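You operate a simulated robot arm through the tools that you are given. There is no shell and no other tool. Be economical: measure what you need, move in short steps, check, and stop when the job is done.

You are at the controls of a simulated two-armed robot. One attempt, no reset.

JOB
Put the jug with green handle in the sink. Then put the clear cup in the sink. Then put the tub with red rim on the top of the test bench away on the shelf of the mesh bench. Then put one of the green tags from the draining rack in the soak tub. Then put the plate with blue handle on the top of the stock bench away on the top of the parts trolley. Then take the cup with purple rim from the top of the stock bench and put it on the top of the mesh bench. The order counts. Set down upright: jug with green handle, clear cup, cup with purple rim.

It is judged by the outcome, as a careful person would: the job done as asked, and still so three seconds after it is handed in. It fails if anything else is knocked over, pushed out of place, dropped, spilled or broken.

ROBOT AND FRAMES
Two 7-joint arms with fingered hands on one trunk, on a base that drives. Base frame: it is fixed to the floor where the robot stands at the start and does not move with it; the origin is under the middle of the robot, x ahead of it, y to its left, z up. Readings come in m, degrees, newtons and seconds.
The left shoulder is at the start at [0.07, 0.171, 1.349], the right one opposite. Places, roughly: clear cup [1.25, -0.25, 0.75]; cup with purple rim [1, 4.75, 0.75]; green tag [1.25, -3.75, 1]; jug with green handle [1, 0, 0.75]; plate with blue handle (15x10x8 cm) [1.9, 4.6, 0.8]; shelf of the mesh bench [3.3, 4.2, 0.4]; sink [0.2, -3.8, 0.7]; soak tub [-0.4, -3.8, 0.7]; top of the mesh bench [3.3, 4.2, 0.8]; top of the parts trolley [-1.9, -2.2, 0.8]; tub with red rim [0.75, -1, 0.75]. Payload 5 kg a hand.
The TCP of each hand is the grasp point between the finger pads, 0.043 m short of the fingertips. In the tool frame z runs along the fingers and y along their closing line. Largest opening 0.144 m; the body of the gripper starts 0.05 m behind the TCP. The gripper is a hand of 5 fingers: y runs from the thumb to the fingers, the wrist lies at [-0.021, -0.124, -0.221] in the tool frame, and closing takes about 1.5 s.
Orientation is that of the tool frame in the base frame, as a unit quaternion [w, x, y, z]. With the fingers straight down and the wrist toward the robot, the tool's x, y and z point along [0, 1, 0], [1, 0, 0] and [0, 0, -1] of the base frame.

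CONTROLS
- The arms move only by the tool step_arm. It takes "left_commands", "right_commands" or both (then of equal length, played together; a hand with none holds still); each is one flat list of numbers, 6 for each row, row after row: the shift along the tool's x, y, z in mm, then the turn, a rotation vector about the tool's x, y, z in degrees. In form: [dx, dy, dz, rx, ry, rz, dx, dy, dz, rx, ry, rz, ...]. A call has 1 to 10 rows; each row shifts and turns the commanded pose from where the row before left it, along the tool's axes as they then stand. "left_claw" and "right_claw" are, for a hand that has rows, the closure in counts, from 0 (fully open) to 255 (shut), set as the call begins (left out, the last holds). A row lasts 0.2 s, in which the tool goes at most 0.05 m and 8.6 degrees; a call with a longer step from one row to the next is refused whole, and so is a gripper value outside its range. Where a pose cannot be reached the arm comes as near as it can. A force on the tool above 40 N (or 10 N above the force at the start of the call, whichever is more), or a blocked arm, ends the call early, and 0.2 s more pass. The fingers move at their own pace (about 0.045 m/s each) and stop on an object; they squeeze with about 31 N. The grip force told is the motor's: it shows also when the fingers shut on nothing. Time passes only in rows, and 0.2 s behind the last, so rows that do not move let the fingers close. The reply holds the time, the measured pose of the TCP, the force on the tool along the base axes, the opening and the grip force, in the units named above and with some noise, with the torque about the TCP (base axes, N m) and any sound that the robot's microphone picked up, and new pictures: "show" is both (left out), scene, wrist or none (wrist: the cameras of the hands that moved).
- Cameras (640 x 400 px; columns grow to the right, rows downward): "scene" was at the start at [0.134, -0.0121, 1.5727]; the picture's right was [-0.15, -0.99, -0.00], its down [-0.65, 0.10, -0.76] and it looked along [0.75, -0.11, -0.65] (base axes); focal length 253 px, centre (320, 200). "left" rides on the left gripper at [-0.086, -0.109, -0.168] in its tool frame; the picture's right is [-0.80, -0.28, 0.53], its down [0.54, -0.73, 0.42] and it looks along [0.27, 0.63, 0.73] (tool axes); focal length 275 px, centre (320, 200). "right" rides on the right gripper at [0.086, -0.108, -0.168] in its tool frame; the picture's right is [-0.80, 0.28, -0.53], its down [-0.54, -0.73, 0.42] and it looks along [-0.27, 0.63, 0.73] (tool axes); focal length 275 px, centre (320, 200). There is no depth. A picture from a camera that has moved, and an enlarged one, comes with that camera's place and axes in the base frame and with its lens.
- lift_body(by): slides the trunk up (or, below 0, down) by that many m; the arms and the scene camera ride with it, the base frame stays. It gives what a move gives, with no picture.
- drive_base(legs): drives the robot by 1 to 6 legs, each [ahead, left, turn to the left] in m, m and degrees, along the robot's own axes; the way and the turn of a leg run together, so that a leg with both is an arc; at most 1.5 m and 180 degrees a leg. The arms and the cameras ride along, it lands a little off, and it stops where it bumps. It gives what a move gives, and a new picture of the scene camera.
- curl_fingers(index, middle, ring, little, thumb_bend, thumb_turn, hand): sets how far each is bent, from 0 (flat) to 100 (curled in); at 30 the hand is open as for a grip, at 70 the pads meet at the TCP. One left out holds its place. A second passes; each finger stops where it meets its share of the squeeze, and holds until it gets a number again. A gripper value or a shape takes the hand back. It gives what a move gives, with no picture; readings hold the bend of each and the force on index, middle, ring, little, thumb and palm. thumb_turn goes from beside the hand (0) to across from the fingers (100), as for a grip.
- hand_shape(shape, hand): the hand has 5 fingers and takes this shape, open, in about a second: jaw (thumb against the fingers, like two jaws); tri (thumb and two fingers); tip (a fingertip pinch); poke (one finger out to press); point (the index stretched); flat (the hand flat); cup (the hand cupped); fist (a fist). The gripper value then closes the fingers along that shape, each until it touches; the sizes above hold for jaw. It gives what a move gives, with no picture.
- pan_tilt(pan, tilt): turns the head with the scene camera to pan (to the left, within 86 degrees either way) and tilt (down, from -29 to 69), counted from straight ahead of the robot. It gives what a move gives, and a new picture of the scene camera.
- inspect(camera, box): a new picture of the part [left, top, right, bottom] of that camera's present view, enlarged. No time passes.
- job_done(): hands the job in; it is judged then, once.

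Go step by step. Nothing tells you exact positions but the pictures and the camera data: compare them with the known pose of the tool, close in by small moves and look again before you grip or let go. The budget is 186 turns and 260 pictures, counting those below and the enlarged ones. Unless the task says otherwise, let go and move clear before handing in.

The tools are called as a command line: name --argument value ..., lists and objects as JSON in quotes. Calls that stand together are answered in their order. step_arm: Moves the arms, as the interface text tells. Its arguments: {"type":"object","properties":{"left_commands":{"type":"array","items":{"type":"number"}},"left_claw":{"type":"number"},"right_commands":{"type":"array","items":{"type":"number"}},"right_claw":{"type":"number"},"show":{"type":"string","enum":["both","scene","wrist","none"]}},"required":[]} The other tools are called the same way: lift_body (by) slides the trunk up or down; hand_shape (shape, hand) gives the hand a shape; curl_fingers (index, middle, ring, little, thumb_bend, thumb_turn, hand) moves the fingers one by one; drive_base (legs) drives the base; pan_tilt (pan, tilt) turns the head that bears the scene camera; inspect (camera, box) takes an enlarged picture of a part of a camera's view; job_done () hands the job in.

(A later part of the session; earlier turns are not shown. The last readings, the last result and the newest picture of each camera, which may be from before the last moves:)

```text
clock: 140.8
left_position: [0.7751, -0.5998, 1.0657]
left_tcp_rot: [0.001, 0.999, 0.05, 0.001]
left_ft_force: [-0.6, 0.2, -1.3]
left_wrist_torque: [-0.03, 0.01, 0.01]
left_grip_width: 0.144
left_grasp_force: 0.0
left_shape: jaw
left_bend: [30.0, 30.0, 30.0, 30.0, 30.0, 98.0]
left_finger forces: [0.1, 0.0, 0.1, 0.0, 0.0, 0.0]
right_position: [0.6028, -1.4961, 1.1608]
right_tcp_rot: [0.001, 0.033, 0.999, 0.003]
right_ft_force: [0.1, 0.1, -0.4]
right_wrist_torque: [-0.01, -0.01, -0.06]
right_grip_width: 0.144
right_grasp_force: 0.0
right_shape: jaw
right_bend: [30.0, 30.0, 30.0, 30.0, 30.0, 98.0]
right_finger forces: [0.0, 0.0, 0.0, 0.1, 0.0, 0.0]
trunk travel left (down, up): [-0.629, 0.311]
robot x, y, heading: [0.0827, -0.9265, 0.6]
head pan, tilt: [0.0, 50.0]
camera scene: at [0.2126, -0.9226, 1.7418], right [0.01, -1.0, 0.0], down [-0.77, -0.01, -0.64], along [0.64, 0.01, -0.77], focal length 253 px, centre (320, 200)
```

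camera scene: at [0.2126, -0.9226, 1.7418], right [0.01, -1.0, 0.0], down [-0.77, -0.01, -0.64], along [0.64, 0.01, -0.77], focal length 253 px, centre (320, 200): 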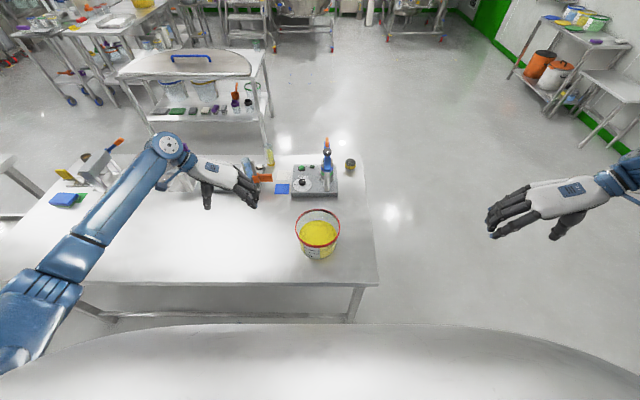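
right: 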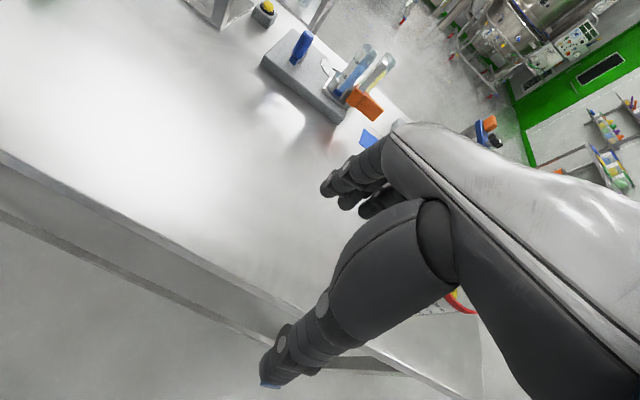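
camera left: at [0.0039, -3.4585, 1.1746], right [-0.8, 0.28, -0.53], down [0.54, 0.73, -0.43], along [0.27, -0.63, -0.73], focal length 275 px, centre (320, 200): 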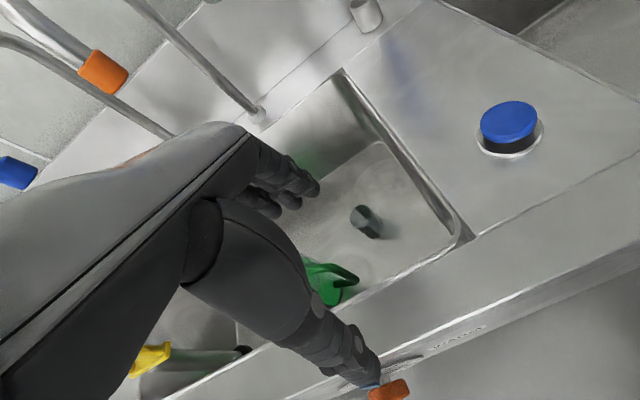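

The outward yaw works. I'll bring both hands above the two sides of the tub rim.

step_arm --left_commands '[-6, 16, 0, 0, 0, 0, -6, 16, 0, 0, 0, 0, -6, 16, 0, 0, 0, 0, -6, 16, 0, 0, 0, 0, -6, 16, 0, 0, 0, 0, -6, 16, 0, 0, 0, 0, -6, 16, 0, 0, 0, 0, -6, 16, 0, 0, 0, 0, -6, 16, 0, 0, 0, 0, -6, 16, 0, 0, 0, 0]' --right_commands '[-9, 47, 9, 0, 0, 0, -9, 47, 9, 0, 0, 0, -9, 47, 9, 0, 0, 0, -9, 47, 9, 0, 0, 0, -9, 47, 9, 0, 0, 0, -9, 47, 9, 0, 0, 0, -9, 47, 9, 0, 0, 0, -9, 47, 9, 0, 0, 0, -9, 47, 9, 0, 0, 0, -9, 47, 9, 0, 0, 0]' --show "scene"

inspect --camera "scene" --box '[240, 180, 400, 280]'

```text
clock: 143.0
left_position: [0.7317, -0.7649, 1.0669]
left_tcp_rot: [0.002, 0.999, 0.048, 0.003]
left_ft_force: [0.1, 0.0, 0.0]
left_wrist_torque: [-0.02, -0.01, 0.0]
left_grip_width: 0.144
left_grasp_force: 0.1
left_shape: jaw
left_bend: [30.0, 30.0, 30.0, 30.0, 30.0, 98.0]
left_finger forces: [0.0, 0.0, 0.0, 0.0, 0.1, 0.0]
right_position: [0.7004, -1.0602, 1.1188]
right_tcp_rot: [0.002, 0.033, 0.999, 0.002]
right_ft_force: [0.0, 0.2, -0.3]
right_wrist_torque: [-0.02, -0.06, 0.01]
right_grip_width: 0.1439
right_grasp_force: 0.0
right_shape: jaw
right_bend: [30.0, 30.0, 30.0, 30.0, 30.0, 98.0]
right_finger forces: [0.1, 0.0, 0.0, 0.1, 0.0, 0.0]
right hand out of reach, approached as far as the arm can: row 9, 10
trunk travel left (down, up): [-0.629, 0.311]
robot x, y, heading: [0.0835, -0.9225, 0.6]
head pan, tilt: [0.0, 50.0]
camera scene: at [0.2108, -0.9222, 1.7419], right [0.01, -1.0, 0.0], down [-0.77, -0.01, -0.64], along [0.64, 0.01, -0.77], focal length 253 px, centre (320, 200)
```

scene: 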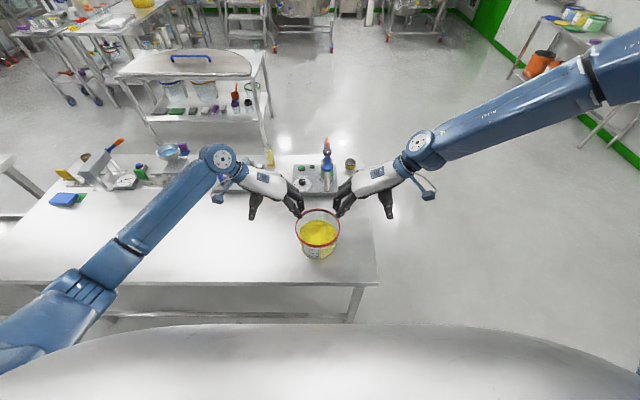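

```text
4.00 times, centred on (320, 230) of scene
camera zoom: at [0.2108, -0.9222, 1.7419], right [0.01, -1.0, 0.0], down [-0.77, -0.01, -0.64], along [0.64, 0.01, -0.77], focal length 1011 px, centre (320, 80)
```

zoom: 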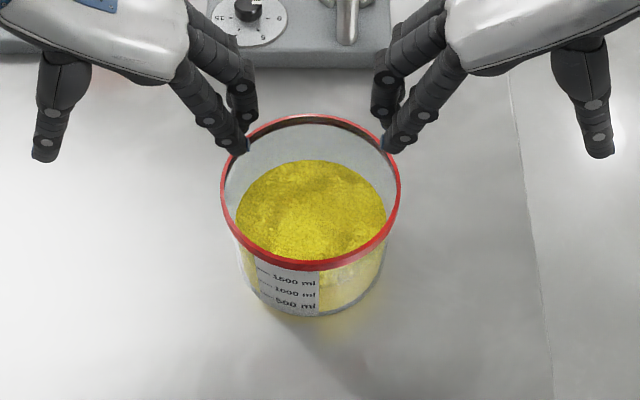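

Both hands flank the rim; the right arm is near a limit. The tub centre is about (0.757, −0.905) with its rim near z 0.912. I'll tilt the hands back about 20° and see whether reach improves.

step_arm --left_commands '[0, 0, 0, 0, 7, 0, 0, 0, 0, 0, 7, 0, 0, 0, 0, 0, 6, 0, 0, 0, 0, 0, 0, 0]' --right_commands '[0, 0, 0, 0, -7, 0, 0, 0, 0, 0, -7, 0, 0, 0, 0, 0, -6, 0, 0, 0, 0, 0, 0, 0]' --show "scene"

```text
clock: 144.0
left_position: [0.7332, -0.7655, 1.0655]
left_tcp_rot: [-0.007, 0.983, 0.049, 0.176]
left_ft_force: [0.2, 0.5, -0.8]
left_wrist_torque: [0.01, 0.03, -0.02]
left_grip_width: 0.144
left_grasp_force: 0.1
left_shape: jaw
left_bend: [30.0, 30.0, 30.0, 30.0, 30.0, 98.0]
left_finger forces: [0.1, 0.0, 0.0, 0.1, 0.0, 0.0]
right_position: [0.7005, -1.0613, 1.1181]
right_tcp_rot: [0.175, 0.033, 0.984, -0.003]
right_ft_force: [0.3, 0.2, -0.3]
right_wrist_torque: [-0.01, 0.0, -0.01]
right_grip_width: 0.1442
right_grasp_force: 0.0
right_shape: jaw
right_bend: [30.0, 30.0, 30.0, 30.0, 30.0, 98.0]
right_finger forces: [0.1, 0.0, 0.0, 0.1, 0.0, 0.1]
trunk travel left (down, up): [-0.629, 0.311]
robot x, y, heading: [0.0845, -0.9236, 0.6]
head pan, tilt: [0.0, 50.0]
camera scene: at [0.2133, -0.9224, 1.7418], right [0.01, -1.0, 0.0], down [-0.77, -0.01, -0.64], along [0.64, 0.01, -0.77], focal length 253 px, centre (320, 200)
```

scene: 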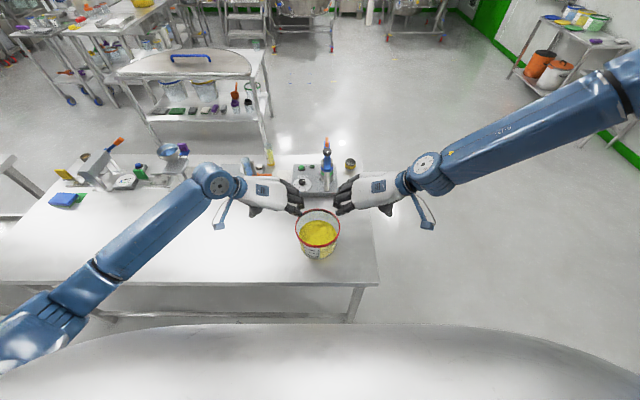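

Tilt achieved. Now moving both hands to the rim sides at z≈1.0.

step_arm --left_commands '[-5, 14, 16, 0, 0, 0, -5, 14, 16, 0, 0, 0, -5, 14, 16, 0, 0, 0, -5, 14, 15, 0, 0, 0, 0, 0, 0, 0, 0, 0]' --right_commands '[1.5, 19, 31, 0, 0, 0, 1.5, 19, 31, 0, 0, 0, 1.5, 19, 31, 0, 0, 0, 1.5, 19, 31, 0, 0, 0, 0, 0, 0, 0, 0, 0]' --show "none"

inspect --camera "scene" --box '[240, 170, 400, 270]'

```text
clock: 145.2
left_position: [0.74, -0.8212, 1.0002]
left_tcp_rot: [-0.007, 0.983, 0.048, 0.175]
left_ft_force: [0.8, 0.2, -0.4]
left_wrist_torque: [-0.02, 0.02, 0.0]
left_grip_width: 0.1439
left_grasp_force: 0.1
left_shape: jaw
left_bend: [30.0, 30.0, 30.0, 30.0, 30.0, 98.0]
left_finger forces: [0.0, 0.0, 0.0, 0.0, 0.0, 0.0]
right_position: [0.7067, -1.054, 1.1016]
right_tcp_rot: [0.175, 0.033, 0.984, -0.004]
right_ft_force: [-0.7, 0.3, -1.2]
right_wrist_torque: [-0.03, -0.02, 0.0]
right_grip_width: 0.144
right_grasp_force: 0.0
right_shape: jaw
right_bend: [30.0, 30.0, 30.0, 30.0, 30.0, 98.0]
right_finger forces: [0.0, 0.1, 0.0, 0.0, 0.0, 0.1]
right hand out of reach, approached as far as the arm can: row 1, 2, 3, 4
trunk travel left (down, up): [-0.629, 0.311]
robot x, y, heading: [0.0829, -0.923, 0.5]
head pan, tilt: [0.0, 50.0]
```

```text
4.00 times, centred on (320, 220) of scene
camera zoom: at [0.2125, -0.9224, 1.7418], right [0.01, -1.0, 0.0], down [-0.77, -0.01, -0.64], along [0.64, 0.01, -0.77], focal length 1011 px, centre (320, 120)
```

zoom: 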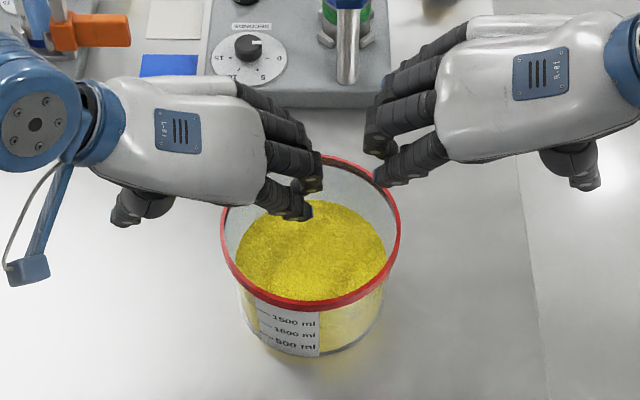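

The right arm's elbow is in a poor posture. I'll take the right hand back out, un-yaw it, and re-approach along the path that worked for the left.

step_arm --right_commands '[0, -46, -18, 0, 0, 0, 0, -46, -18, 0, 0, 0, 0, -46, -18, 0, 0, 0, 0, -46, -18, 0, 0, 0, 0, -46, -18, 0, 0, 0, 0, 0, 0, 0, 7, 0, 0, 0, 0, 0, 7, 0, 0, 0, 0, 0, 6, 0, 0, 0, 0, 0, 0, 8.5, 0, 0, 0, 0, 0, 8.5]' --show "none"

step_arm --right_commands '[0, 0, 0, 0, 0, 8.5, 0, 0, 0, 0, 0, 8.5, 0, 0, 0, 0, 0, 8.5, 0, 0, 0, 0, 0, 8.5, 0, 0, 0, 0, 0, 8.5, 0, 0, 0, 0, 0, 8.5, 0, 0, 0, 0, 0, 8.5, 0, 0, 0, 0, 0, 8.5, 0, 0, 0, 0, 0, 0, 0, 0, 0, 0, 0, 0]' --show "scene"

```text
clock: 147.4
left_position: [0.7396, -0.8203, 1.0]
left_tcp_rot: [-0.007, 0.983, 0.049, 0.175]
left_ft_force: [-0.7, 0.1, 0.3]
left_wrist_torque: [0.01, 0.01, -0.03]
left_grip_width: 0.144
left_grasp_force: 0.0
left_shape: jaw
left_bend: [30.0, 30.0, 30.0, 30.0, 30.0, 98.0]
left_finger forces: [0.1, 0.0, 0.1, 0.1, 0.1, 0.0]
right_position: [0.6607, -1.282, 1.1861]
right_tcp_rot: [0.001, 0.182, 0.983, 0.003]
right_ft_force: [0.8, 0.3, -0.4]
right_wrist_torque: [-0.01, 0.02, 0.01]
right_grip_width: 0.1443
right_grasp_force: 0.0
right_shape: jaw
right_bend: [30.0, 30.0, 30.0, 30.0, 30.0, 98.0]
right_finger forces: [0.1, 0.0, 0.0, 0.0, 0.1, 0.0]
trunk travel left (down, up): [-0.629, 0.311]
robot x, y, heading: [0.0858, -0.9228, 0.4]
head pan, tilt: [0.0, 50.0]
```

```text
clock: 149.6
left_position: [0.7408, -0.8204, 0.9989]
left_tcp_rot: [-0.007, 0.983, 0.049, 0.176]
left_ft_force: [-0.8, 0.0, -0.5]
left_wrist_torque: [0.02, 0.01, 0.02]
left_grip_width: 0.1443
left_grasp_force: 0.0
left_shape: jaw
left_bend: [30.0, 30.0, 30.0, 30.0, 30.0, 98.0]
left_finger forces: [0.0, 0.0, 0.0, 0.0, 0.0, 0.0]
right_position: [0.6606, -1.2831, 1.1875]
right_tcp_rot: [-0.002, 0.7, 0.715, 0.003]
right_ft_force: [-0.4, 0.6, 1.0]
right_wrist_torque: [0.01, 0.0, 0.0]
right_grip_width: 0.1441
right_grasp_force: 0.0
right_shape: jaw
right_bend: [30.0, 30.0, 30.0, 30.0, 30.0, 98.0]
right_finger forces: [0.0, 0.1, 0.0, 0.0, 0.0, 0.0]
trunk travel left (down, up): [-0.629, 0.311]
robot x, y, heading: [0.0836, -0.9232, 0.5]
head pan, tilt: [0.0, 50.0]
camera scene: at [0.2121, -0.9229, 1.7418], right [0.01, -1.0, 0.0], down [-0.77, -0.01, -0.64], along [0.64, 0.01, -0.77], focal length 253 px, centre (320, 200)
```

scene: 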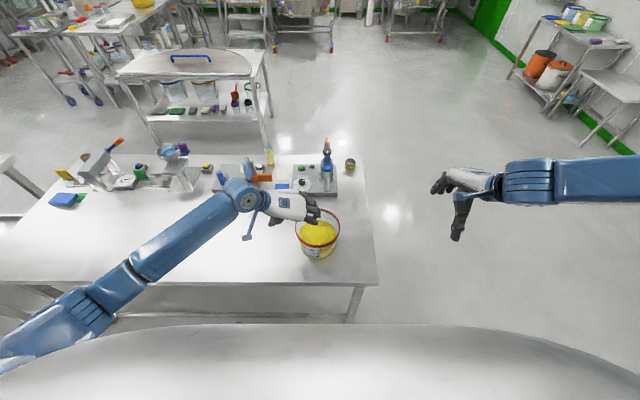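

I'll draw the right hand down and in toward the body to drop its elbow.

step_arm --right_commands '[0, -28, 30, 0, 0, 0, 0, -28, 30, 0, 0, 0, 0, -28, 30, 0, 0, 0, 0, -28, 30, 0, 0, 0, 5, -25, 30, 0, 0, 0, 5, -25, 30, 0, 0, 0, 5, -20, 35, 0, 0, 0, 5, -10, 35, 0, 0, 0, 5, 0, 35, 0, 0, 0, 5, 0, 35, 0, 0, 0]' --show "scene"

```text
clock: 151.8
left_position: [0.7405, -0.8213, 0.9998]
left_tcp_rot: [-0.007, 0.983, 0.049, 0.175]
left_ft_force: [-0.9, 0.1, 0.3]
left_wrist_torque: [-0.01, -0.03, -0.02]
left_grip_width: 0.1443
left_grasp_force: 0.0
left_shape: jaw
left_bend: [30.0, 30.0, 30.0, 30.0, 30.0, 98.0]
left_finger forces: [0.0, 0.1, 0.0, 0.0, 0.1, 0.1]
right_position: [0.5197, -1.2803, 1.0333]
right_tcp_rot: [-0.001, 0.7, 0.714, 0.003]
right_ft_force: [0.0, 0.4, 1.0]
right_wrist_torque: [-0.02, -0.01, 0.0]
right_grip_width: 0.1441
right_grasp_force: 0.0
right_shape: jaw
right_bend: [30.0, 30.0, 30.0, 30.0, 30.0, 98.0]
right_finger forces: [0.0, 0.1, 0.1, 0.1, 0.1, 0.1]
right hand out of reach, approached as far as the arm can: row 6, 7, 8, 9, 10
trunk travel left (down, up): [-0.629, 0.311]
robot x, y, heading: [0.0878, -0.9233, 0.4]
head pan, tilt: [0.0, 50.0]
camera scene: at [0.2119, -0.9223, 1.7419], right [0.01, -1.0, 0.0], down [-0.77, -0.01, -0.64], along [0.64, 0.01, -0.77], focal length 253 px, centre (320, 200)
```

scene: 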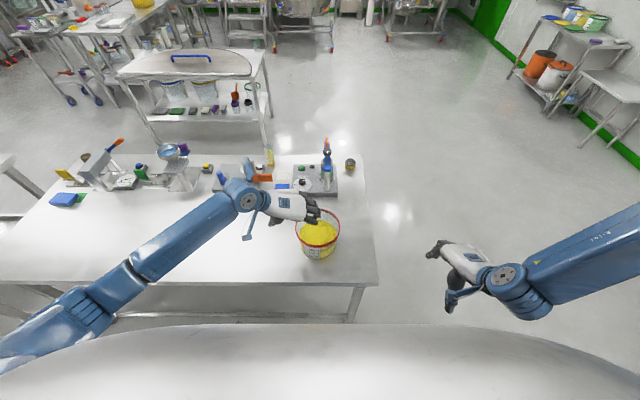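

The elbow stays out, but shifting the base left should help the right arm. I'll shift 0.13 m left, re-yaw the right hand and approach again.

drive_base --legs '[[0, 0.13, -0.5]]'

step_arm --right_commands '[0, 20, -10, 0, 0, -8.5, 0, 20, -10, 0, 0, -8.5, 0, 20, -10, 0, 0, -8.5, 0, 20, -10, 0, 0, -8.5, 0, 20, -10, 0, 0, -8.5, 0, 0, 0, 0, 0, -8.5, 0, 0, 0, 0, 0, -8.5, 0, 0, 0, 0, 0, -8.5, 0, 0, 0, 0, 0, -8.5, 0, 0, 0, 0, 0, -8.5]' --show "none"

```text
clock: 153.1
left_position: [0.7402, -0.698, 0.9996]
left_tcp_rot: [-0.006, 0.984, 0.044, 0.175]
left_ft_force: [-0.2, -1.0, 0.5]
left_wrist_torque: [0.05, 0.0, -0.03]
left_grip_width: 0.144
left_grasp_force: 0.2
left_shape: jaw
left_bend: [30.0, 30.0, 30.0, 30.0, 30.0, 98.0]
left_finger forces: [0.1, 0.0, 0.1, 0.0, 0.0, 0.1]
right_position: [0.5164, -1.1567, 1.032]
right_tcp_rot: [-0.002, 0.703, 0.711, 0.003]
right_ft_force: [-0.4, -0.3, -0.1]
right_wrist_torque: [0.06, -0.01, -0.01]
right_grip_width: 0.1437
right_grasp_force: 0.0
right_shape: jaw
right_bend: [30.0, 30.0, 30.0, 30.0, 30.0, 98.0]
right_finger forces: [0.0, 0.1, 0.0, 0.1, 0.1, 0.0]
trunk travel left (down, up): [-0.629, 0.311]
robot x, y, heading: [0.0782, -0.792, 0.0]
head pan, tilt: [0.0, 50.0]
camera scene: at [0.2117, -0.7963, 1.7418], right [0.0, -1.0, 0.0], down [-0.77, 0.0, -0.64], along [0.64, 0.0, -0.77], focal length 253 px, centre (320, 200)
```

scene: 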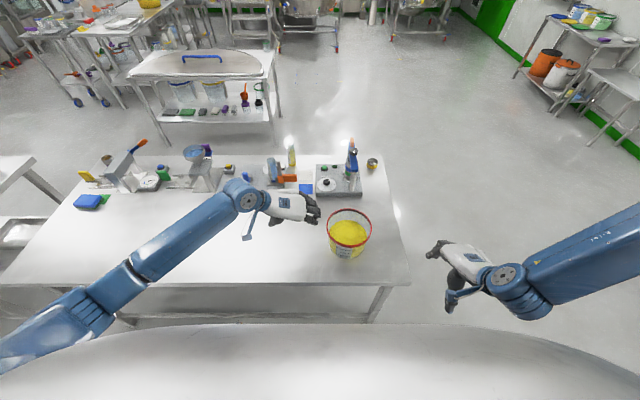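

```text
clock: 155.3
left_position: [0.7405, -0.6961, 0.9998]
left_tcp_rot: [-0.005, 0.984, 0.045, 0.175]
left_ft_force: [-0.3, -0.1, 0.7]
left_wrist_torque: [0.02, -0.01, -0.01]
left_grip_width: 0.1439
left_grasp_force: 0.1
left_shape: jaw
left_bend: [30.0, 30.0, 30.0, 30.0, 30.0, 98.0]
left_finger forces: [0.0, 0.0, 0.1, 0.0, 0.1, 0.1]
right_position: [0.6102, -1.1259, 1.0833]
right_tcp_rot: [0.001, 0.036, 0.999, 0.003]
right_ft_force: [0.1, -0.4, 0.3]
right_wrist_torque: [-0.01, 0.02, -0.03]
right_grip_width: 0.1442
right_grasp_force: 0.1
right_shape: jaw
right_bend: [30.0, 30.0, 30.0, 30.0, 30.0, 98.0]
right_finger forces: [0.1, 0.0, 0.0, 0.1, 0.0, 0.0]
trunk travel left (down, up): [-0.629, 0.311]
robot x, y, heading: [0.08, -0.7941, -0.0]
head pan, tilt: [0.0, 50.0]
```

step_arm --right_commands '[-24, 27, 10, 0, 0, 0, -24, 27, 10, 0, 0, 0, -24, 27, 15, 0, 0, 0, -24, 27, 20, 0, 0, 0, -24, 20, 25, 0, 0, 0, 0, 0, 0, 0, -7, 0, 0, 0, 0, 0, -7, 0, 0, 0, 0, 0, -6, 0]' --show "scene"

```text
clock: 157.1
left_position: [0.7403, -0.6965, 0.9996]
left_tcp_rot: [-0.005, 0.983, 0.044, 0.176]
left_ft_force: [-0.6, 1.0, 0.7]
left_wrist_torque: [-0.02, 0.03, -0.03]
left_grip_width: 0.1442
left_grasp_force: 0.1
left_shape: jaw
left_bend: [30.0, 30.0, 30.0, 30.0, 30.0, 98.0]
left_finger forces: [0.0, 0.1, 0.0, 0.0, 0.0, 0.0]
right_position: [0.708, -1.0316, 1.0721]
right_tcp_rot: [0.15, 0.038, 0.988, 0.002]
right_ft_force: [-0.4, 0.5, 0.1]
right_wrist_torque: [-0.02, 0.01, 0.04]
right_grip_width: 0.1441
right_grasp_force: 0.0
right_shape: jaw
right_bend: [30.0, 30.0, 30.0, 30.0, 30.0, 98.0]
right_finger forces: [0.0, 0.0, 0.0, 0.0, 0.1, 0.0]
right hand out of reach, approached as far as the arm can: row 3, 4, 5
trunk travel left (down, up): [-0.629, 0.311]
robot x, y, heading: [0.0875, -0.7943, 0.1]
head pan, tilt: [0.0, 50.0]
camera scene: at [0.2125, -0.793, 1.7418], right [0.0, -1.0, 0.0], down [-0.77, 0.0, -0.64], along [0.64, 0.0, -0.77], focal length 253 px, centre (320, 200)
```

scene: 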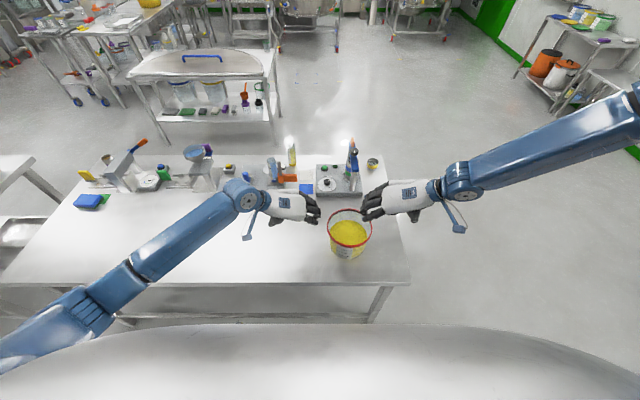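

The right arm is limited in how low it goes relative to its shoulder, so lowering the trunk fixes that. I'll raise the left hand first, then lower the trunk 0.12 m.

step_arm --left_commands '[9.5, 0, -26, 0, 0, 0, 9.5, 0, -26, 0, 0, 0, 9.5, 0, -26, 0, 0, 0, 9.5, 0, -26, 0, 0, 0]' --show "none"

lift_body --by -0.09

step_arm --right_commands '[-10, 10, 0, 0, -2, 0, -10, 10, 0, 0, -2, 0, -10, 10, 0, 0, 0, 0, 0, 10, 0, 0, 0, 0]' --show "scene"

inspect --camera "scene" --box '[260, 170, 420, 270]'

```text
clock: 158.1
left_position: [0.7401, -0.6968, 1.1117]
left_tcp_rot: [-0.006, 0.984, 0.044, 0.175]
left_ft_force: [-0.3, -1.1, -0.8]
left_wrist_torque: [-0.02, 0.0, 0.02]
left_grip_width: 0.144
left_grasp_force: 0.0
left_shape: jaw
left_bend: [30.0, 30.0, 30.0, 30.0, 30.0, 98.0]
left_finger forces: [0.0, 0.0, 0.0, 0.0, 0.0, 0.0]
right_position: [0.7069, -1.0311, 1.0713]
right_tcp_rot: [0.152, 0.038, 0.988, 0.001]
right_ft_force: [0.1, 0.1, 0.3]
right_wrist_torque: [0.0, -0.04, 0.0]
right_grip_width: 0.1436
right_grasp_force: 0.0
right_shape: jaw
right_bend: [30.0, 30.0, 30.0, 30.0, 30.0, 98.0]
right_finger forces: [0.0, 0.0, 0.1, 0.0, 0.0, 0.0]
trunk travel left (down, up): [-0.629, 0.311]
robot x, y, heading: [0.0848, -0.7956, 0.0]
head pan, tilt: [0.0, 50.0]
```

```text
clock: 159.3
left_position: [0.7399, -0.6967, 1.0214]
left_tcp_rot: [-0.005, 0.984, 0.044, 0.175]
left_ft_force: [-0.4, 0.2, 0.7]
left_wrist_torque: [0.02, 0.04, 0.0]
left_grip_width: 0.1442
left_grasp_force: 0.1
left_shape: jaw
left_bend: [30.0, 30.0, 30.0, 30.0, 30.0, 98.0]
left_finger forces: [0.0, 0.1, 0.1, 0.1, 0.0, 0.0]
right_position: [0.7074, -1.0309, 0.9821]
right_tcp_rot: [0.151, 0.038, 0.988, 0.001]
right_ft_force: [-0.4, 0.2, 0.5]
right_wrist_torque: [0.0, 0.02, 0.04]
right_grip_width: 0.1442
right_grasp_force: 0.1
right_shape: jaw
right_bend: [30.0, 30.0, 30.0, 30.0, 30.0, 98.0]
right_finger forces: [0.0, 0.0, 0.0, 0.0, 0.0, 0.0]
trunk travel left (down, up): [-0.539, 0.401]
robot x, y, heading: [0.0821, -0.7963, -0.1]
head pan, tilt: [0.0, 50.0]
```

```text
clock: 160.3
left_position: [0.7405, -0.6952, 1.0221]
left_tcp_rot: [-0.005, 0.984, 0.044, 0.175]
left_ft_force: [-0.2, 0.4, 1.2]
left_wrist_torque: [-0.03, 0.03, 0.0]
left_grip_width: 0.1442
left_grasp_force: 0.0
left_shape: jaw
left_bend: [30.0, 30.0, 30.0, 30.0, 30.0, 98.0]
left_finger forces: [0.1, 0.0, 0.0, 0.1, 0.0, 0.1]
right_position: [0.7394, -0.992, 0.9925]
right_tcp_rot: [0.184, 0.038, 0.982, 0.0]
right_ft_force: [-0.2, -0.5, -0.1]
right_wrist_torque: [-0.01, 0.0, 0.0]
right_grip_width: 0.1443
right_grasp_force: 0.1
right_shape: jaw
right_bend: [30.0, 30.0, 30.0, 30.0, 30.0, 98.0]
right_finger forces: [0.1, 0.1, 0.0, 0.1, 0.0, 0.1]
trunk travel left (down, up): [-0.539, 0.401]
robot x, y, heading: [0.0823, -0.7951, -0.1]
head pan, tilt: [0.0, 50.0]
camera scene: at [0.2124, -0.7926, 1.6518], right [0.0, -1.0, 0.0], down [-0.77, 0.0, -0.64], along [0.64, 0.0, -0.77], focal length 253 px, centre (320, 200)
```

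scene: 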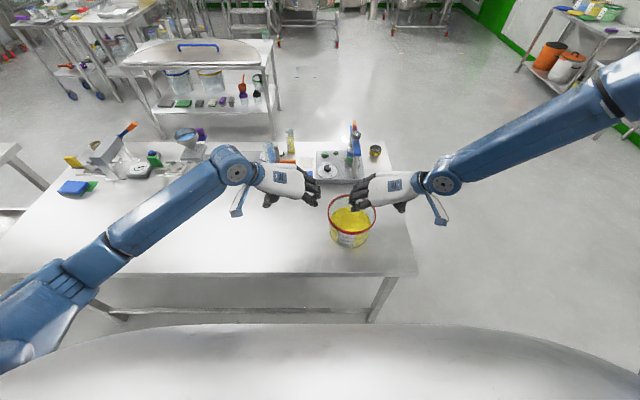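

```text
4.00 times, centred on (340, 220) of scene
camera zoom: at [0.2124, -0.7926, 1.6518], right [0.0, -1.0, 0.0], down [-0.77, 0.0, -0.64], along [0.64, 0.0, -0.77], focal length 1011 px, centre (240, 120)
```

zoom: 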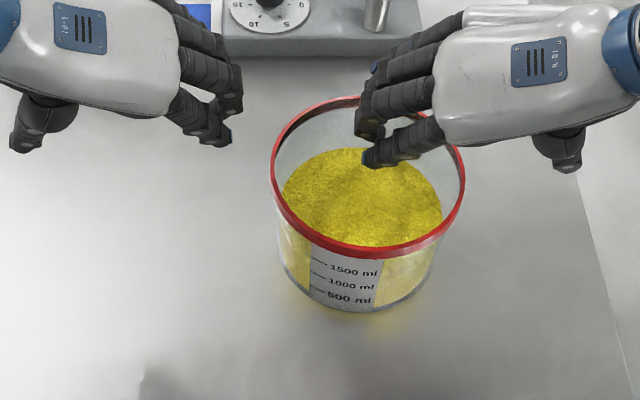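

Reach works now; tub centre (0.759, −0.908). I'll bring the left hand to the opposite side and check.

step_arm --left_commands '[-4, 25.6, 5.5, 0, 0, 0, -4, 25.6, 5.5, 0, 0, 0, -4, 25.6, 5.5, 0, 0, 0, -4, 25.6, 5.5, 0, 0, 0, -4, 25.6, 5.5, 0, 0, 0]' --show "none"

inspect --camera "scene" --box '[260, 170, 420, 270]'

inspect --camera "right" --box '[0, 0, 640, 400]'

```text
clock: 161.7
left_position: [0.7484, -0.8162, 0.9885]
left_tcp_rot: [-0.011, 0.983, 0.05, 0.178]
left_ft_force: [8.5, 20.0, 2.6]
left_wrist_torque: [-0.77, 0.28, 0.92]
left_grip_width: 0.1423
left_grasp_force: 0.1
left_shape: jaw
left_bend: [30.0, 35.0, 30.0, 30.0, 30.0, 98.0]
left_finger forces: [0.0, 0.0, 0.0, 0.1, 0.1, 0.0]
right_position: [0.735, -0.9969, 0.9889]
right_tcp_rot: [0.181, 0.038, 0.983, -0.004]
right_ft_force: [-7.3, -19.2, -2.6]
right_wrist_torque: [0.24, -0.29, 0.24]
right_grip_width: 0.1427
right_grasp_force: 0.1
right_shape: jaw
right_bend: [30.0, 34.0, 32.0, 30.0, 30.0, 98.0]
right_finger forces: [0.0, 0.0, 0.0, 0.0, 0.1, 0.0]
trunk travel left (down, up): [-0.539, 0.401]
robot x, y, heading: [0.0827, -0.7933, -0.0]
head pan, tilt: [0.0, 50.0]
stopped in row 5 (left hand): the force on the tool passed its limit at 42 N (the readings are from after the stop); the commanded pose is now the measured one
```

```text
4.00 times, centred on (340, 220) of scene
camera zoom: at [0.2115, -0.7927, 1.6519], right [0.0, -1.0, 0.0], down [-0.77, 0.0, -0.64], along [0.64, 0.0, -0.77], focal length 1011 px, centre (240, 120)
```

zoom: 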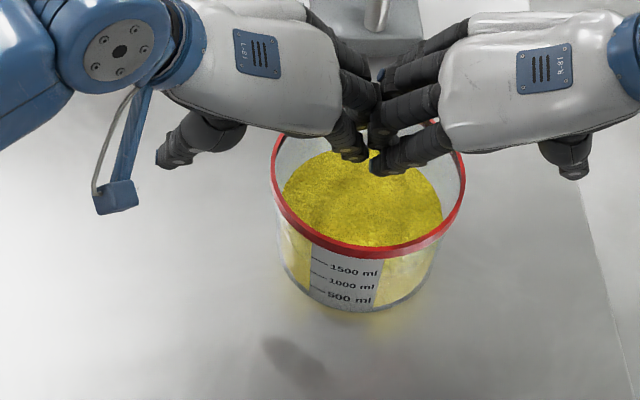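

```text
1.00 times, centred on (320, 200) of right (not enlarged: the box is as wide or as high as the picture)
camera zoom: at [0.5857, -1.0956, 1.1132], right [0.57, 0.24, 0.78], down [0.6, -0.77, -0.2], along [0.56, 0.59, -0.59], focal length 275 px, centre (320, 200)
```

zoom: 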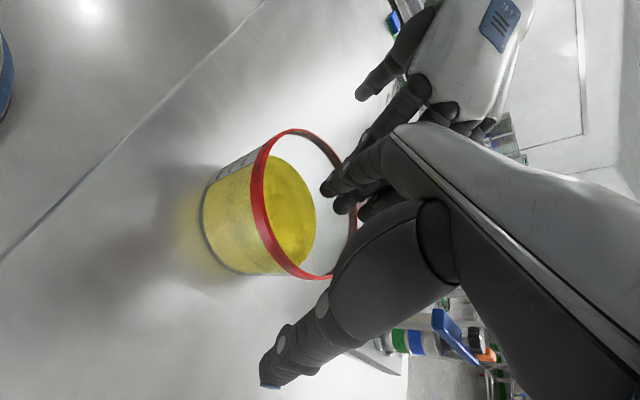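

The open fingers of both hands met in the middle. I'll back the left off a little and half-close both hands.

step_arm --left_commands '[0, -12, -3, 0, 0, 0, 0, -12, 0, 0, 0, 0, 0, 0, 0, 0, 0, 0, 0, 0, 0, 0, 0, 0, 0, 0, 0, 0, 0, 0]' --right_commands '[0, 0, -3, 0, 0, 0, 0, 0, 0, 0, 0, 0, 0, 0, 0, 0, 0, 0, 0, 0, 0, 0, 0, 0, 0, 0, 0, 0, 0, 0]' --left_claw 110 --right_claw 110 --show "none"

inspect --camera "scene" --box '[260, 170, 420, 270]'

```text
clock: 162.9
left_position: [0.7419, -0.7951, 0.9913]
left_tcp_rot: [-0.008, 0.983, 0.049, 0.177]
left_ft_force: [-1.0, 0.1, 0.0]
left_wrist_torque: [-0.02, -0.03, 0.0]
left_grip_width: 0.0824
left_grasp_force: 0.0
left_shape: jaw
left_bend: [74.0, 42.0, 39.0, 41.0, 67.0, 100.0]
left_finger forces: [0.0, 0.0, 0.0, 0.0, 0.1, 0.0]
right_position: [0.7356, -0.9947, 0.9934]
right_tcp_rot: [0.182, 0.038, 0.982, -0.003]
right_ft_force: [0.8, 0.4, -0.2]
right_wrist_torque: [0.0, -0.02, 0.01]
right_grip_width: 0.0822
right_grasp_force: 0.0
right_shape: jaw
right_bend: [74.0, 42.0, 39.0, 41.0, 67.0, 100.0]
right_finger forces: [0.1, 0.0, 0.0, 0.0, 0.0, 0.1]
trunk travel left (down, up): [-0.539, 0.401]
robot x, y, heading: [0.0861, -0.7968, 0.1]
head pan, tilt: [0.0, 50.0]
```

```text
4.00 times, centred on (340, 220) of scene
camera zoom: at [0.2118, -0.7932, 1.6518], right [0.0, -1.0, 0.0], down [-0.77, 0.0, -0.64], along [0.64, 0.0, -0.77], focal length 1011 px, centre (240, 120)
```

zoom: 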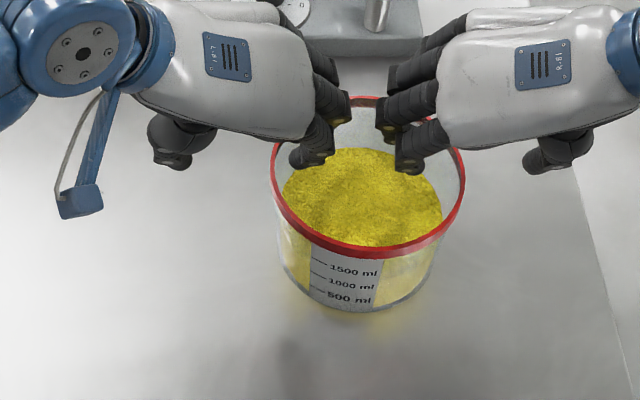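

Now there is room. I'll move the left hand over its wall and lower both so the thumbs are outside and the fingers inside the rim.

step_arm --left_commands '[-1, 15, 0, 0, 0, 0, -1, 15, 0, 0, 0, 0, -5.5, 0, 14.5, 0, 0, 0, -5.5, 0, 14.5, 0, 0, 0, -3, 0, 7, 0, 0, 0, 0, 0, 0, 0, 0, 0]' --right_commands '[0, 2, 0, 0, 0, 0, 0, 2, 0, 0, 0, 0, 5.5, 0, 14.5, 0, 0, 0, 5.5, 0, 14.5, 0, 0, 0, 3, 0, 7, 0, 0, 0, 0, 0, 0, 0, 0, 0]' --show "wrist"

inspect --camera "scene" --box '[260, 170, 420, 270]'

```text
clock: 164.3
left_position: [0.743, -0.8263, 0.9514]
left_tcp_rot: [-0.009, 0.983, 0.048, 0.177]
left_ft_force: [0.3, -1.0, 0.4]
left_wrist_torque: [0.0, 0.01, 0.02]
left_grip_width: 0.0822
left_grasp_force: 0.0
left_shape: jaw
left_bend: [74.0, 42.0, 39.0, 41.0, 67.0, 100.0]
left_finger forces: [0.1, 0.1, 0.0, 0.0, 0.0, 0.1]
right_position: [0.7279, -1.0023, 0.9781]
right_tcp_rot: [0.182, 0.037, 0.983, -0.003]
right_ft_force: [-0.2, 0.8, -0.7]
right_wrist_torque: [0.02, 0.0, 0.0]
right_grip_width: 0.0822
right_grasp_force: 0.1
right_shape: jaw
right_bend: [74.0, 42.0, 39.0, 41.0, 67.0, 100.0]
right_finger forces: [0.0, 0.0, 0.0, 0.1, 0.1, 0.0]
right hand out of reach, approached as far as the arm can: row 3, 4, 5
trunk travel left (down, up): [-0.539, 0.401]
robot x, y, heading: [0.0822, -0.7966, -0.3]
head pan, tilt: [0.0, 50.0]
camera right: at [0.578, -1.1015, 1.1024], right [0.57, 0.24, 0.79], down [0.6, -0.77, -0.21], along [0.56, 0.59, -0.58], focal length 275 px, centre (320, 200)
camera left: at [0.5934, -0.7309, 1.079], right [-0.59, 0.23, -0.78], down [0.58, 0.79, -0.21], along [0.56, -0.57, -0.59], focal length 275 px, centre (320, 200)
```

right: 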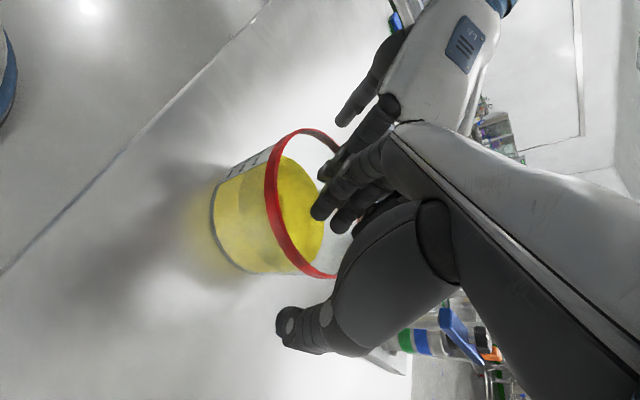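
left: 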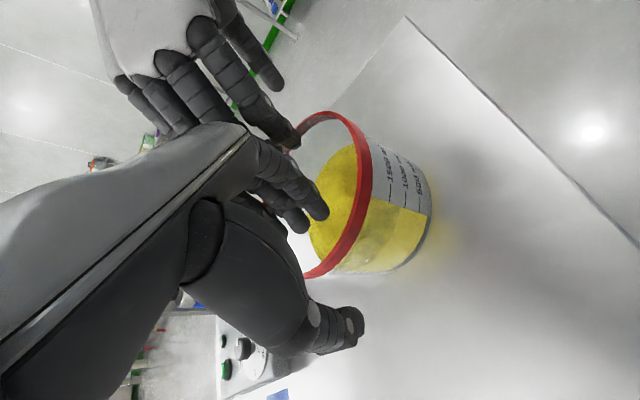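

```text
4.00 times, centred on (340, 220) of scene
camera zoom: at [0.212, -0.7935, 1.6518], right [0.0, -1.0, 0.0], down [-0.77, 0.0, -0.64], along [0.64, 0.0, -0.77], focal length 1011 px, centre (240, 120)
```

zoom: 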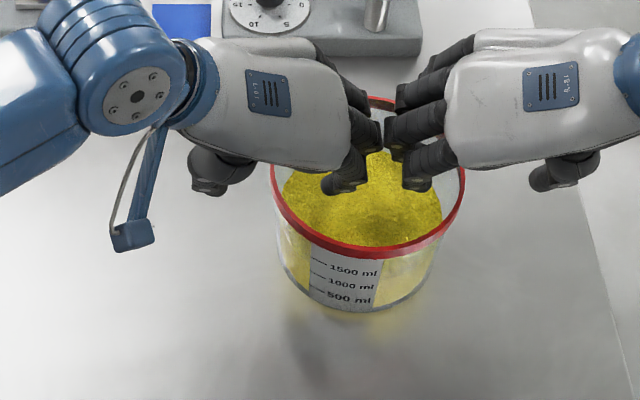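

Nearly there. I'll raise the left hand 3 cm and lower the trunk to bring both to about the same height.

step_arm --left_commands '[5.2, 0, -14, 0, 0, 0, 5.2, 0, -14, 0, 0, 0]' --show "none"

lift_body --by -0.035

step_arm --left_commands '[0, 0, 0, 0, 0, 0, 0, 0, 0, 0, 0, 0, 0, 0, 0, 0, 0, 0]' --right_commands '[-6, 6, 0, 0, 0, 0, -6, 6, 0, 0, 0, 0, 0, 0, 0, 0, 0, 0]' --show "wrist"

inspect --camera "scene" --box '[260, 160, 420, 260]'

```text
clock: 164.9
left_position: [0.7435, -0.826, 0.9824]
left_tcp_rot: [-0.01, 0.983, 0.048, 0.177]
left_ft_force: [-0.3, -0.5, 0.3]
left_wrist_torque: [0.02, -0.06, 0.0]
left_grip_width: 0.0823
left_grasp_force: 0.0
left_shape: jaw
left_bend: [74.0, 42.0, 39.0, 41.0, 67.0, 100.0]
left_finger forces: [0.0, 0.0, 0.0, 0.0, 0.0, 0.1]
right_position: [0.7273, -1.0022, 0.9793]
right_tcp_rot: [0.183, 0.037, 0.982, -0.003]
right_ft_force: [-0.9, 1.0, 0.3]
right_wrist_torque: [0.01, -0.04, -0.01]
right_grip_width: 0.0823
right_grasp_force: 0.1
right_shape: jaw
right_bend: [74.0, 42.0, 39.0, 41.0, 67.0, 100.0]
right_finger forces: [0.0, 0.0, 0.1, 0.0, 0.0, 0.0]
trunk travel left (down, up): [-0.539, 0.401]
robot x, y, heading: [0.0814, -0.799, -0.0]
head pan, tilt: [0.0, 50.0]
```

```text
clock: 165.7
left_position: [0.7436, -0.8273, 0.9478]
left_tcp_rot: [-0.009, 0.983, 0.048, 0.177]
left_ft_force: [-1.2, 1.0, -0.3]
left_wrist_torque: [0.01, 0.02, 0.0]
left_grip_width: 0.0822
left_grasp_force: 0.1
left_shape: jaw
left_bend: [74.0, 42.0, 39.0, 41.0, 67.0, 100.0]
left_finger forces: [0.0, 0.0, 0.1, 0.0, 0.0, 0.0]
right_position: [0.7279, -1.0043, 0.9435]
right_tcp_rot: [0.182, 0.037, 0.983, -0.003]
right_ft_force: [0.4, 0.8, 0.7]
right_wrist_torque: [-0.02, -0.02, -0.02]
right_grip_width: 0.0823
right_grasp_force: 0.1
right_shape: jaw
right_bend: [74.0, 42.0, 39.0, 41.0, 67.0, 100.0]
right_finger forces: [0.0, 0.0, 0.0, 0.0, 0.1, 0.0]
trunk travel left (down, up): [-0.504, 0.436]
robot x, y, heading: [0.0838, -0.7932, 0.1]
head pan, tilt: [0.0, 50.0]
```

```text
clock: 166.5
left_position: [0.7443, -0.8246, 0.9475]
left_tcp_rot: [-0.009, 0.983, 0.05, 0.177]
left_ft_force: [13.2, 13.0, 2.6]
left_wrist_torque: [-0.61, 0.37, 1.24]
left_grip_width: 0.0791
left_grasp_force: 0.0
left_shape: jaw
left_bend: [74.0, 45.0, 39.0, 41.0, 67.0, 100.0]
left_finger forces: [0.0, 0.1, 0.0, 0.0, 0.0, 0.0]
right_position: [0.7378, -0.9945, 0.9509]
right_tcp_rot: [0.181, 0.037, 0.983, -0.004]
right_ft_force: [-13.5, -13.3, -2.8]
right_wrist_torque: [0.15, -0.31, 0.87]
right_grip_width: 0.0791
right_grasp_force: 0.0
right_shape: jaw
right_bend: [74.0, 46.0, 39.0, 41.0, 67.0, 100.0]
right_finger forces: [0.1, 0.1, 0.0, 0.1, 0.0, 0.0]
right hand out of reach, approached as far as the arm can: row 2
trunk travel left (down, up): [-0.504, 0.436]
robot x, y, heading: [0.085, -0.792, -0.1]
head pan, tilt: [0.0, 50.0]
camera right: at [0.5878, -1.0927, 1.0752], right [0.57, 0.24, 0.79], down [0.6, -0.77, -0.21], along [0.56, 0.59, -0.58], focal length 275 px, centre (320, 200)
camera left: at [0.5949, -0.7305, 1.0744], right [-0.59, 0.23, -0.78], down [0.58, 0.79, -0.2], along [0.57, -0.57, -0.59], focal length 275 px, centre (320, 200)
```

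right: 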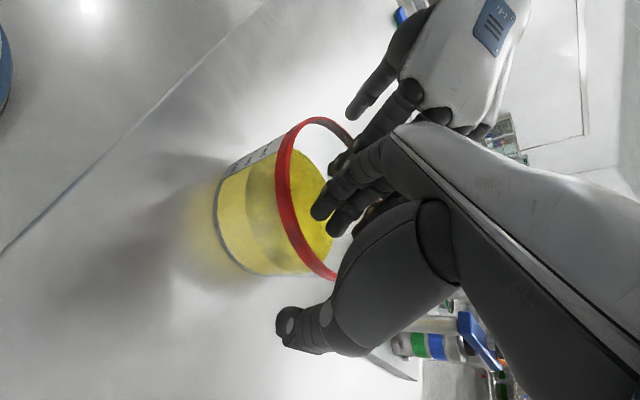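
left: 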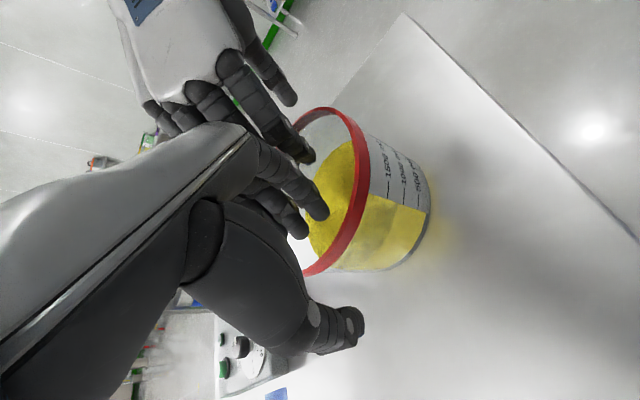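

```text
4.00 times, centred on (340, 210) of scene
camera zoom: at [0.2118, -0.7938, 1.6168], right [0.0, -1.0, 0.0], down [-0.77, 0.0, -0.64], along [0.64, 0.0, -0.77], focal length 1011 px, centre (240, 160)
```

zoom: 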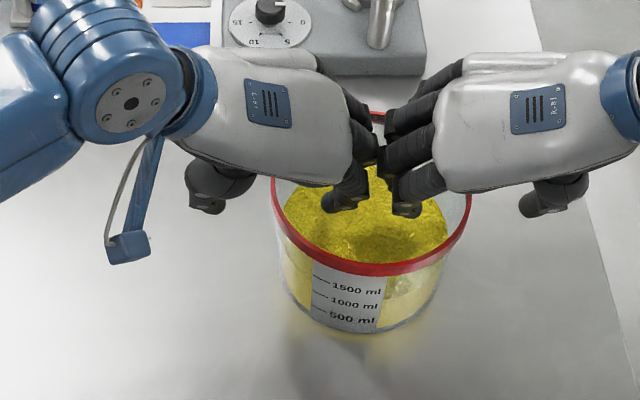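

The fingers touch each other again, so I'll close both hands a bit more, then lower 15 mm.

step_arm --left_commands '[0, 0, 0, 0, 0, 0, 0, 0, 0, 0, 0, 0, 0, 0, 0, 0, 0, 0, 0, 0, 0, 0, 0, 0]' --right_commands '[0, 0, 0, 0, 0, 0, 0, 0, 0, 0, 0, 0, 0, 0, 0, 0, 0, 0, 0, 0, 0, 0, 0, 0]' --left_claw 150 --right_claw 150 --show "none"

lift_body --by -0.012

inspect --camera "left" --box '[240, 100, 440, 350]'

inspect --camera "right" --box '[200, 100, 400, 350]'

```text
clock: 167.5
left_position: [0.7435, -0.8271, 0.9477]
left_tcp_rot: [-0.008, 0.983, 0.048, 0.177]
left_ft_force: [0.2, 0.7, -0.6]
left_wrist_torque: [0.02, 0.03, 0.0]
left_grip_width: 0.059
left_grasp_force: 0.1
left_shape: jaw
left_bend: [74.0, 49.0, 46.0, 43.0, 72.0, 100.0]
left_finger forces: [0.0, 0.0, 0.1, 0.0, 0.0, 0.0]
right_position: [0.7385, -0.9939, 0.952]
right_tcp_rot: [0.182, 0.037, 0.983, -0.003]
right_ft_force: [-0.1, -2.6, 0.8]
right_wrist_torque: [0.1, -0.04, -0.01]
right_grip_width: 0.0591
right_grasp_force: 0.0
right_shape: jaw
right_bend: [74.0, 49.0, 46.0, 43.0, 72.0, 100.0]
right_finger forces: [0.0, 0.0, 0.0, 0.1, 0.0, 0.0]
trunk travel left (down, up): [-0.504, 0.436]
robot x, y, heading: [0.0843, -0.7947, -0.1]
head pan, tilt: [0.0, 50.0]
```

```text
clock: 168.1
left_position: [0.7433, -0.8269, 0.9353]
left_tcp_rot: [-0.009, 0.983, 0.048, 0.176]
left_ft_force: [0.3, 1.9, -1.1]
left_wrist_torque: [-0.01, 0.0, 0.02]
left_grip_width: 0.059
left_grasp_force: 0.0
left_shape: jaw
left_bend: [74.0, 49.0, 46.0, 43.0, 72.0, 100.0]
left_finger forces: [0.0, 0.0, 0.1, 0.0, 0.0, 0.1]
right_position: [0.737, -0.9929, 0.9392]
right_tcp_rot: [0.182, 0.038, 0.983, -0.003]
right_ft_force: [0.1, -1.5, 0.0]
right_wrist_torque: [0.04, -0.07, 0.02]
right_grip_width: 0.0593
right_grasp_force: 0.0
right_shape: jaw
right_bend: [74.0, 49.0, 46.0, 43.0, 72.0, 100.0]
right_finger forces: [0.0, 0.0, 0.0, 0.1, 0.0, 0.0]
trunk travel left (down, up): [-0.492, 0.448]
robot x, y, heading: [0.0849, -0.7955, -0.3]
head pan, tilt: [0.0, 50.0]
```

```text
1.60 times, centred on (340, 225) of left
camera zoom: at [0.5942, -0.7314, 1.0623], right [-0.59, 0.23, -0.78], down [0.58, 0.79, -0.21], along [0.56, -0.57, -0.59], focal length 440 px, centre (288, 160)
```

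zoom: 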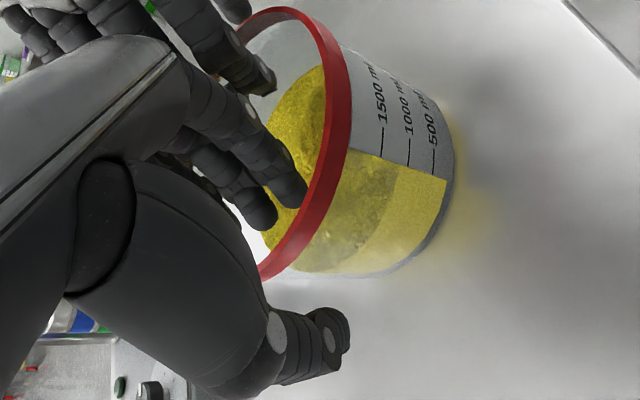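

```text
1.60 times, centred on (300, 225) of right
camera zoom: at [0.5887, -1.0921, 1.0635], right [0.57, 0.24, 0.79], down [0.6, -0.77, -0.21], along [0.56, 0.59, -0.58], focal length 440 px, centre (352, 160)
```

zoom: 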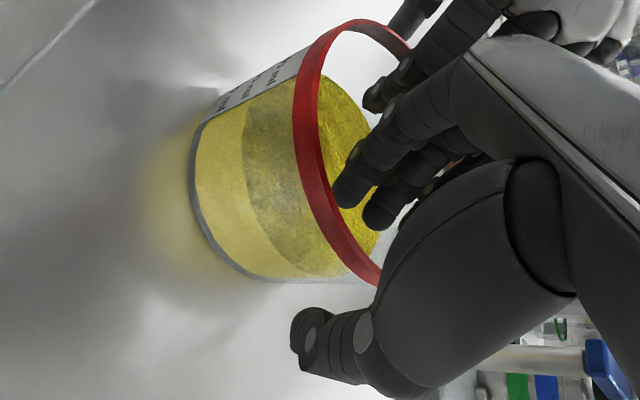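

Good placement: thumbs outside, fingers inside. I'll go down 1 cm more and close both together.

lift_body --by -0.01

step_arm --left_commands '[0, 0, 0, 0, 0, 0, 0, 0, 0, 0, 0, 0, 0, 0, 0, 0, 0, 0, 0, 0, 0, 0, 0, 0, 0, 0, 0, 0, 0, 0, 0, 0, 0, 0, 0, 0]' --right_commands '[0, 0, 0, 0, 0, 0, 0, 0, 0, 0, 0, 0, 0, 0, 0, 0, 0, 0, 0, 0, 0, 0, 0, 0, 0, 0, 0, 0, 0, 0, 0, 0, 0, 0, 0, 0]' --left_claw 255 --right_claw 255 --show "wrist"

```text
clock: 168.7
left_position: [0.743, -0.8269, 0.9245]
left_tcp_rot: [-0.01, 0.983, 0.048, 0.177]
left_ft_force: [0.5, 1.1, 0.5]
left_wrist_torque: [-0.03, 0.0, 0.03]
left_grip_width: 0.0593
left_grasp_force: 0.1
left_shape: jaw
left_bend: [74.0, 49.0, 46.0, 43.0, 72.0, 100.0]
left_finger forces: [0.1, 0.0, 0.0, 0.0, 0.0, 0.0]
right_position: [0.7382, -0.993, 0.9296]
right_tcp_rot: [0.183, 0.037, 0.982, -0.003]
right_ft_force: [0.4, -2.2, 0.7]
right_wrist_torque: [0.06, 0.02, -0.05]
right_grip_width: 0.0594
right_grasp_force: 0.0
right_shape: jaw
right_bend: [74.0, 49.0, 46.0, 43.0, 72.0, 100.0]
right_finger forces: [0.0, 0.0, 0.0, 0.0, 0.0, 0.1]
trunk travel left (down, up): [-0.482, 0.458]
robot x, y, heading: [0.0847, -0.792, 0.2]
head pan, tilt: [0.0, 50.0]
```

```text
clock: 170.1
left_position: [0.7446, -0.8257, 0.9245]
left_tcp_rot: [-0.009, 0.983, 0.048, 0.177]
left_ft_force: [-1.1, 6.1, 0.6]
left_wrist_torque: [0.13, 0.04, 0.02]
left_grip_width: 0.0041
left_grasp_force: 31.1
left_shape: jaw
left_bend: [71.0, 56.0, 60.0, 60.0, 61.0, 100.0]
left_finger forces: [18.5, 0.0, 3.2, 0.0, 28.6, 0.1]
right_position: [0.738, -0.9941, 0.9296]
right_tcp_rot: [0.182, 0.037, 0.983, -0.004]
right_ft_force: [1.7, -8.7, 1.8]
right_wrist_torque: [-0.18, -0.03, -0.12]
right_grip_width: 0.0044
right_grasp_force: 31.0
right_shape: jaw
right_bend: [71.0, 56.0, 62.0, 60.0, 61.0, 100.0]
right_finger forces: [17.6, 0.0, 3.0, 0.0, 30.1, 0.1]
trunk travel left (down, up): [-0.482, 0.458]
robot x, y, heading: [0.0827, -0.7935, 0.1]
head pan, tilt: [0.0, 50.0]
camera right: at [0.5886, -1.0927, 1.0536], right [0.57, 0.24, 0.79], down [0.6, -0.77, -0.21], along [0.56, 0.59, -0.58], focal length 275 px, centre (320, 200)
camera left: at [0.594, -0.7311, 1.0522], right [-0.59, 0.23, -0.78], down [0.58, 0.79, -0.21], along [0.56, -0.57, -0.59], focal length 275 px, centre (320, 200)
```

right: 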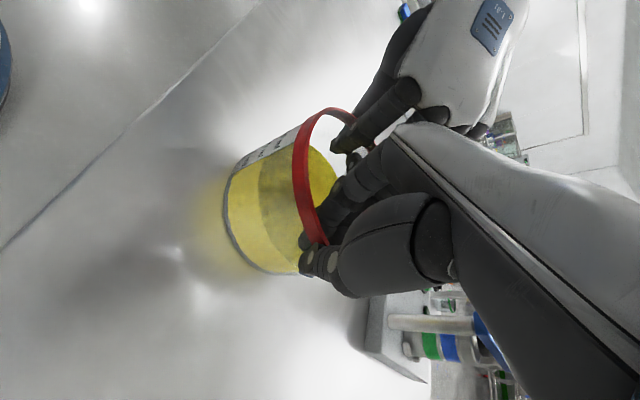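
left: 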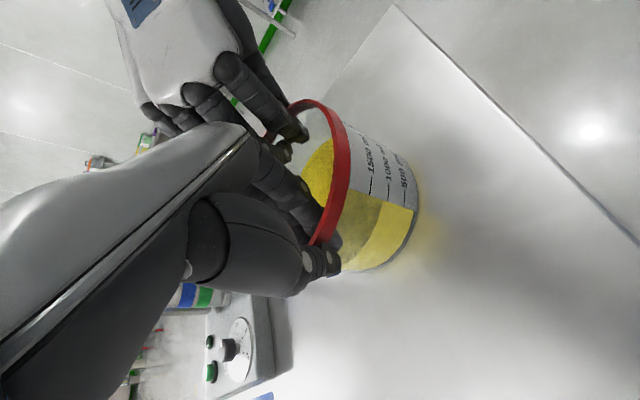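

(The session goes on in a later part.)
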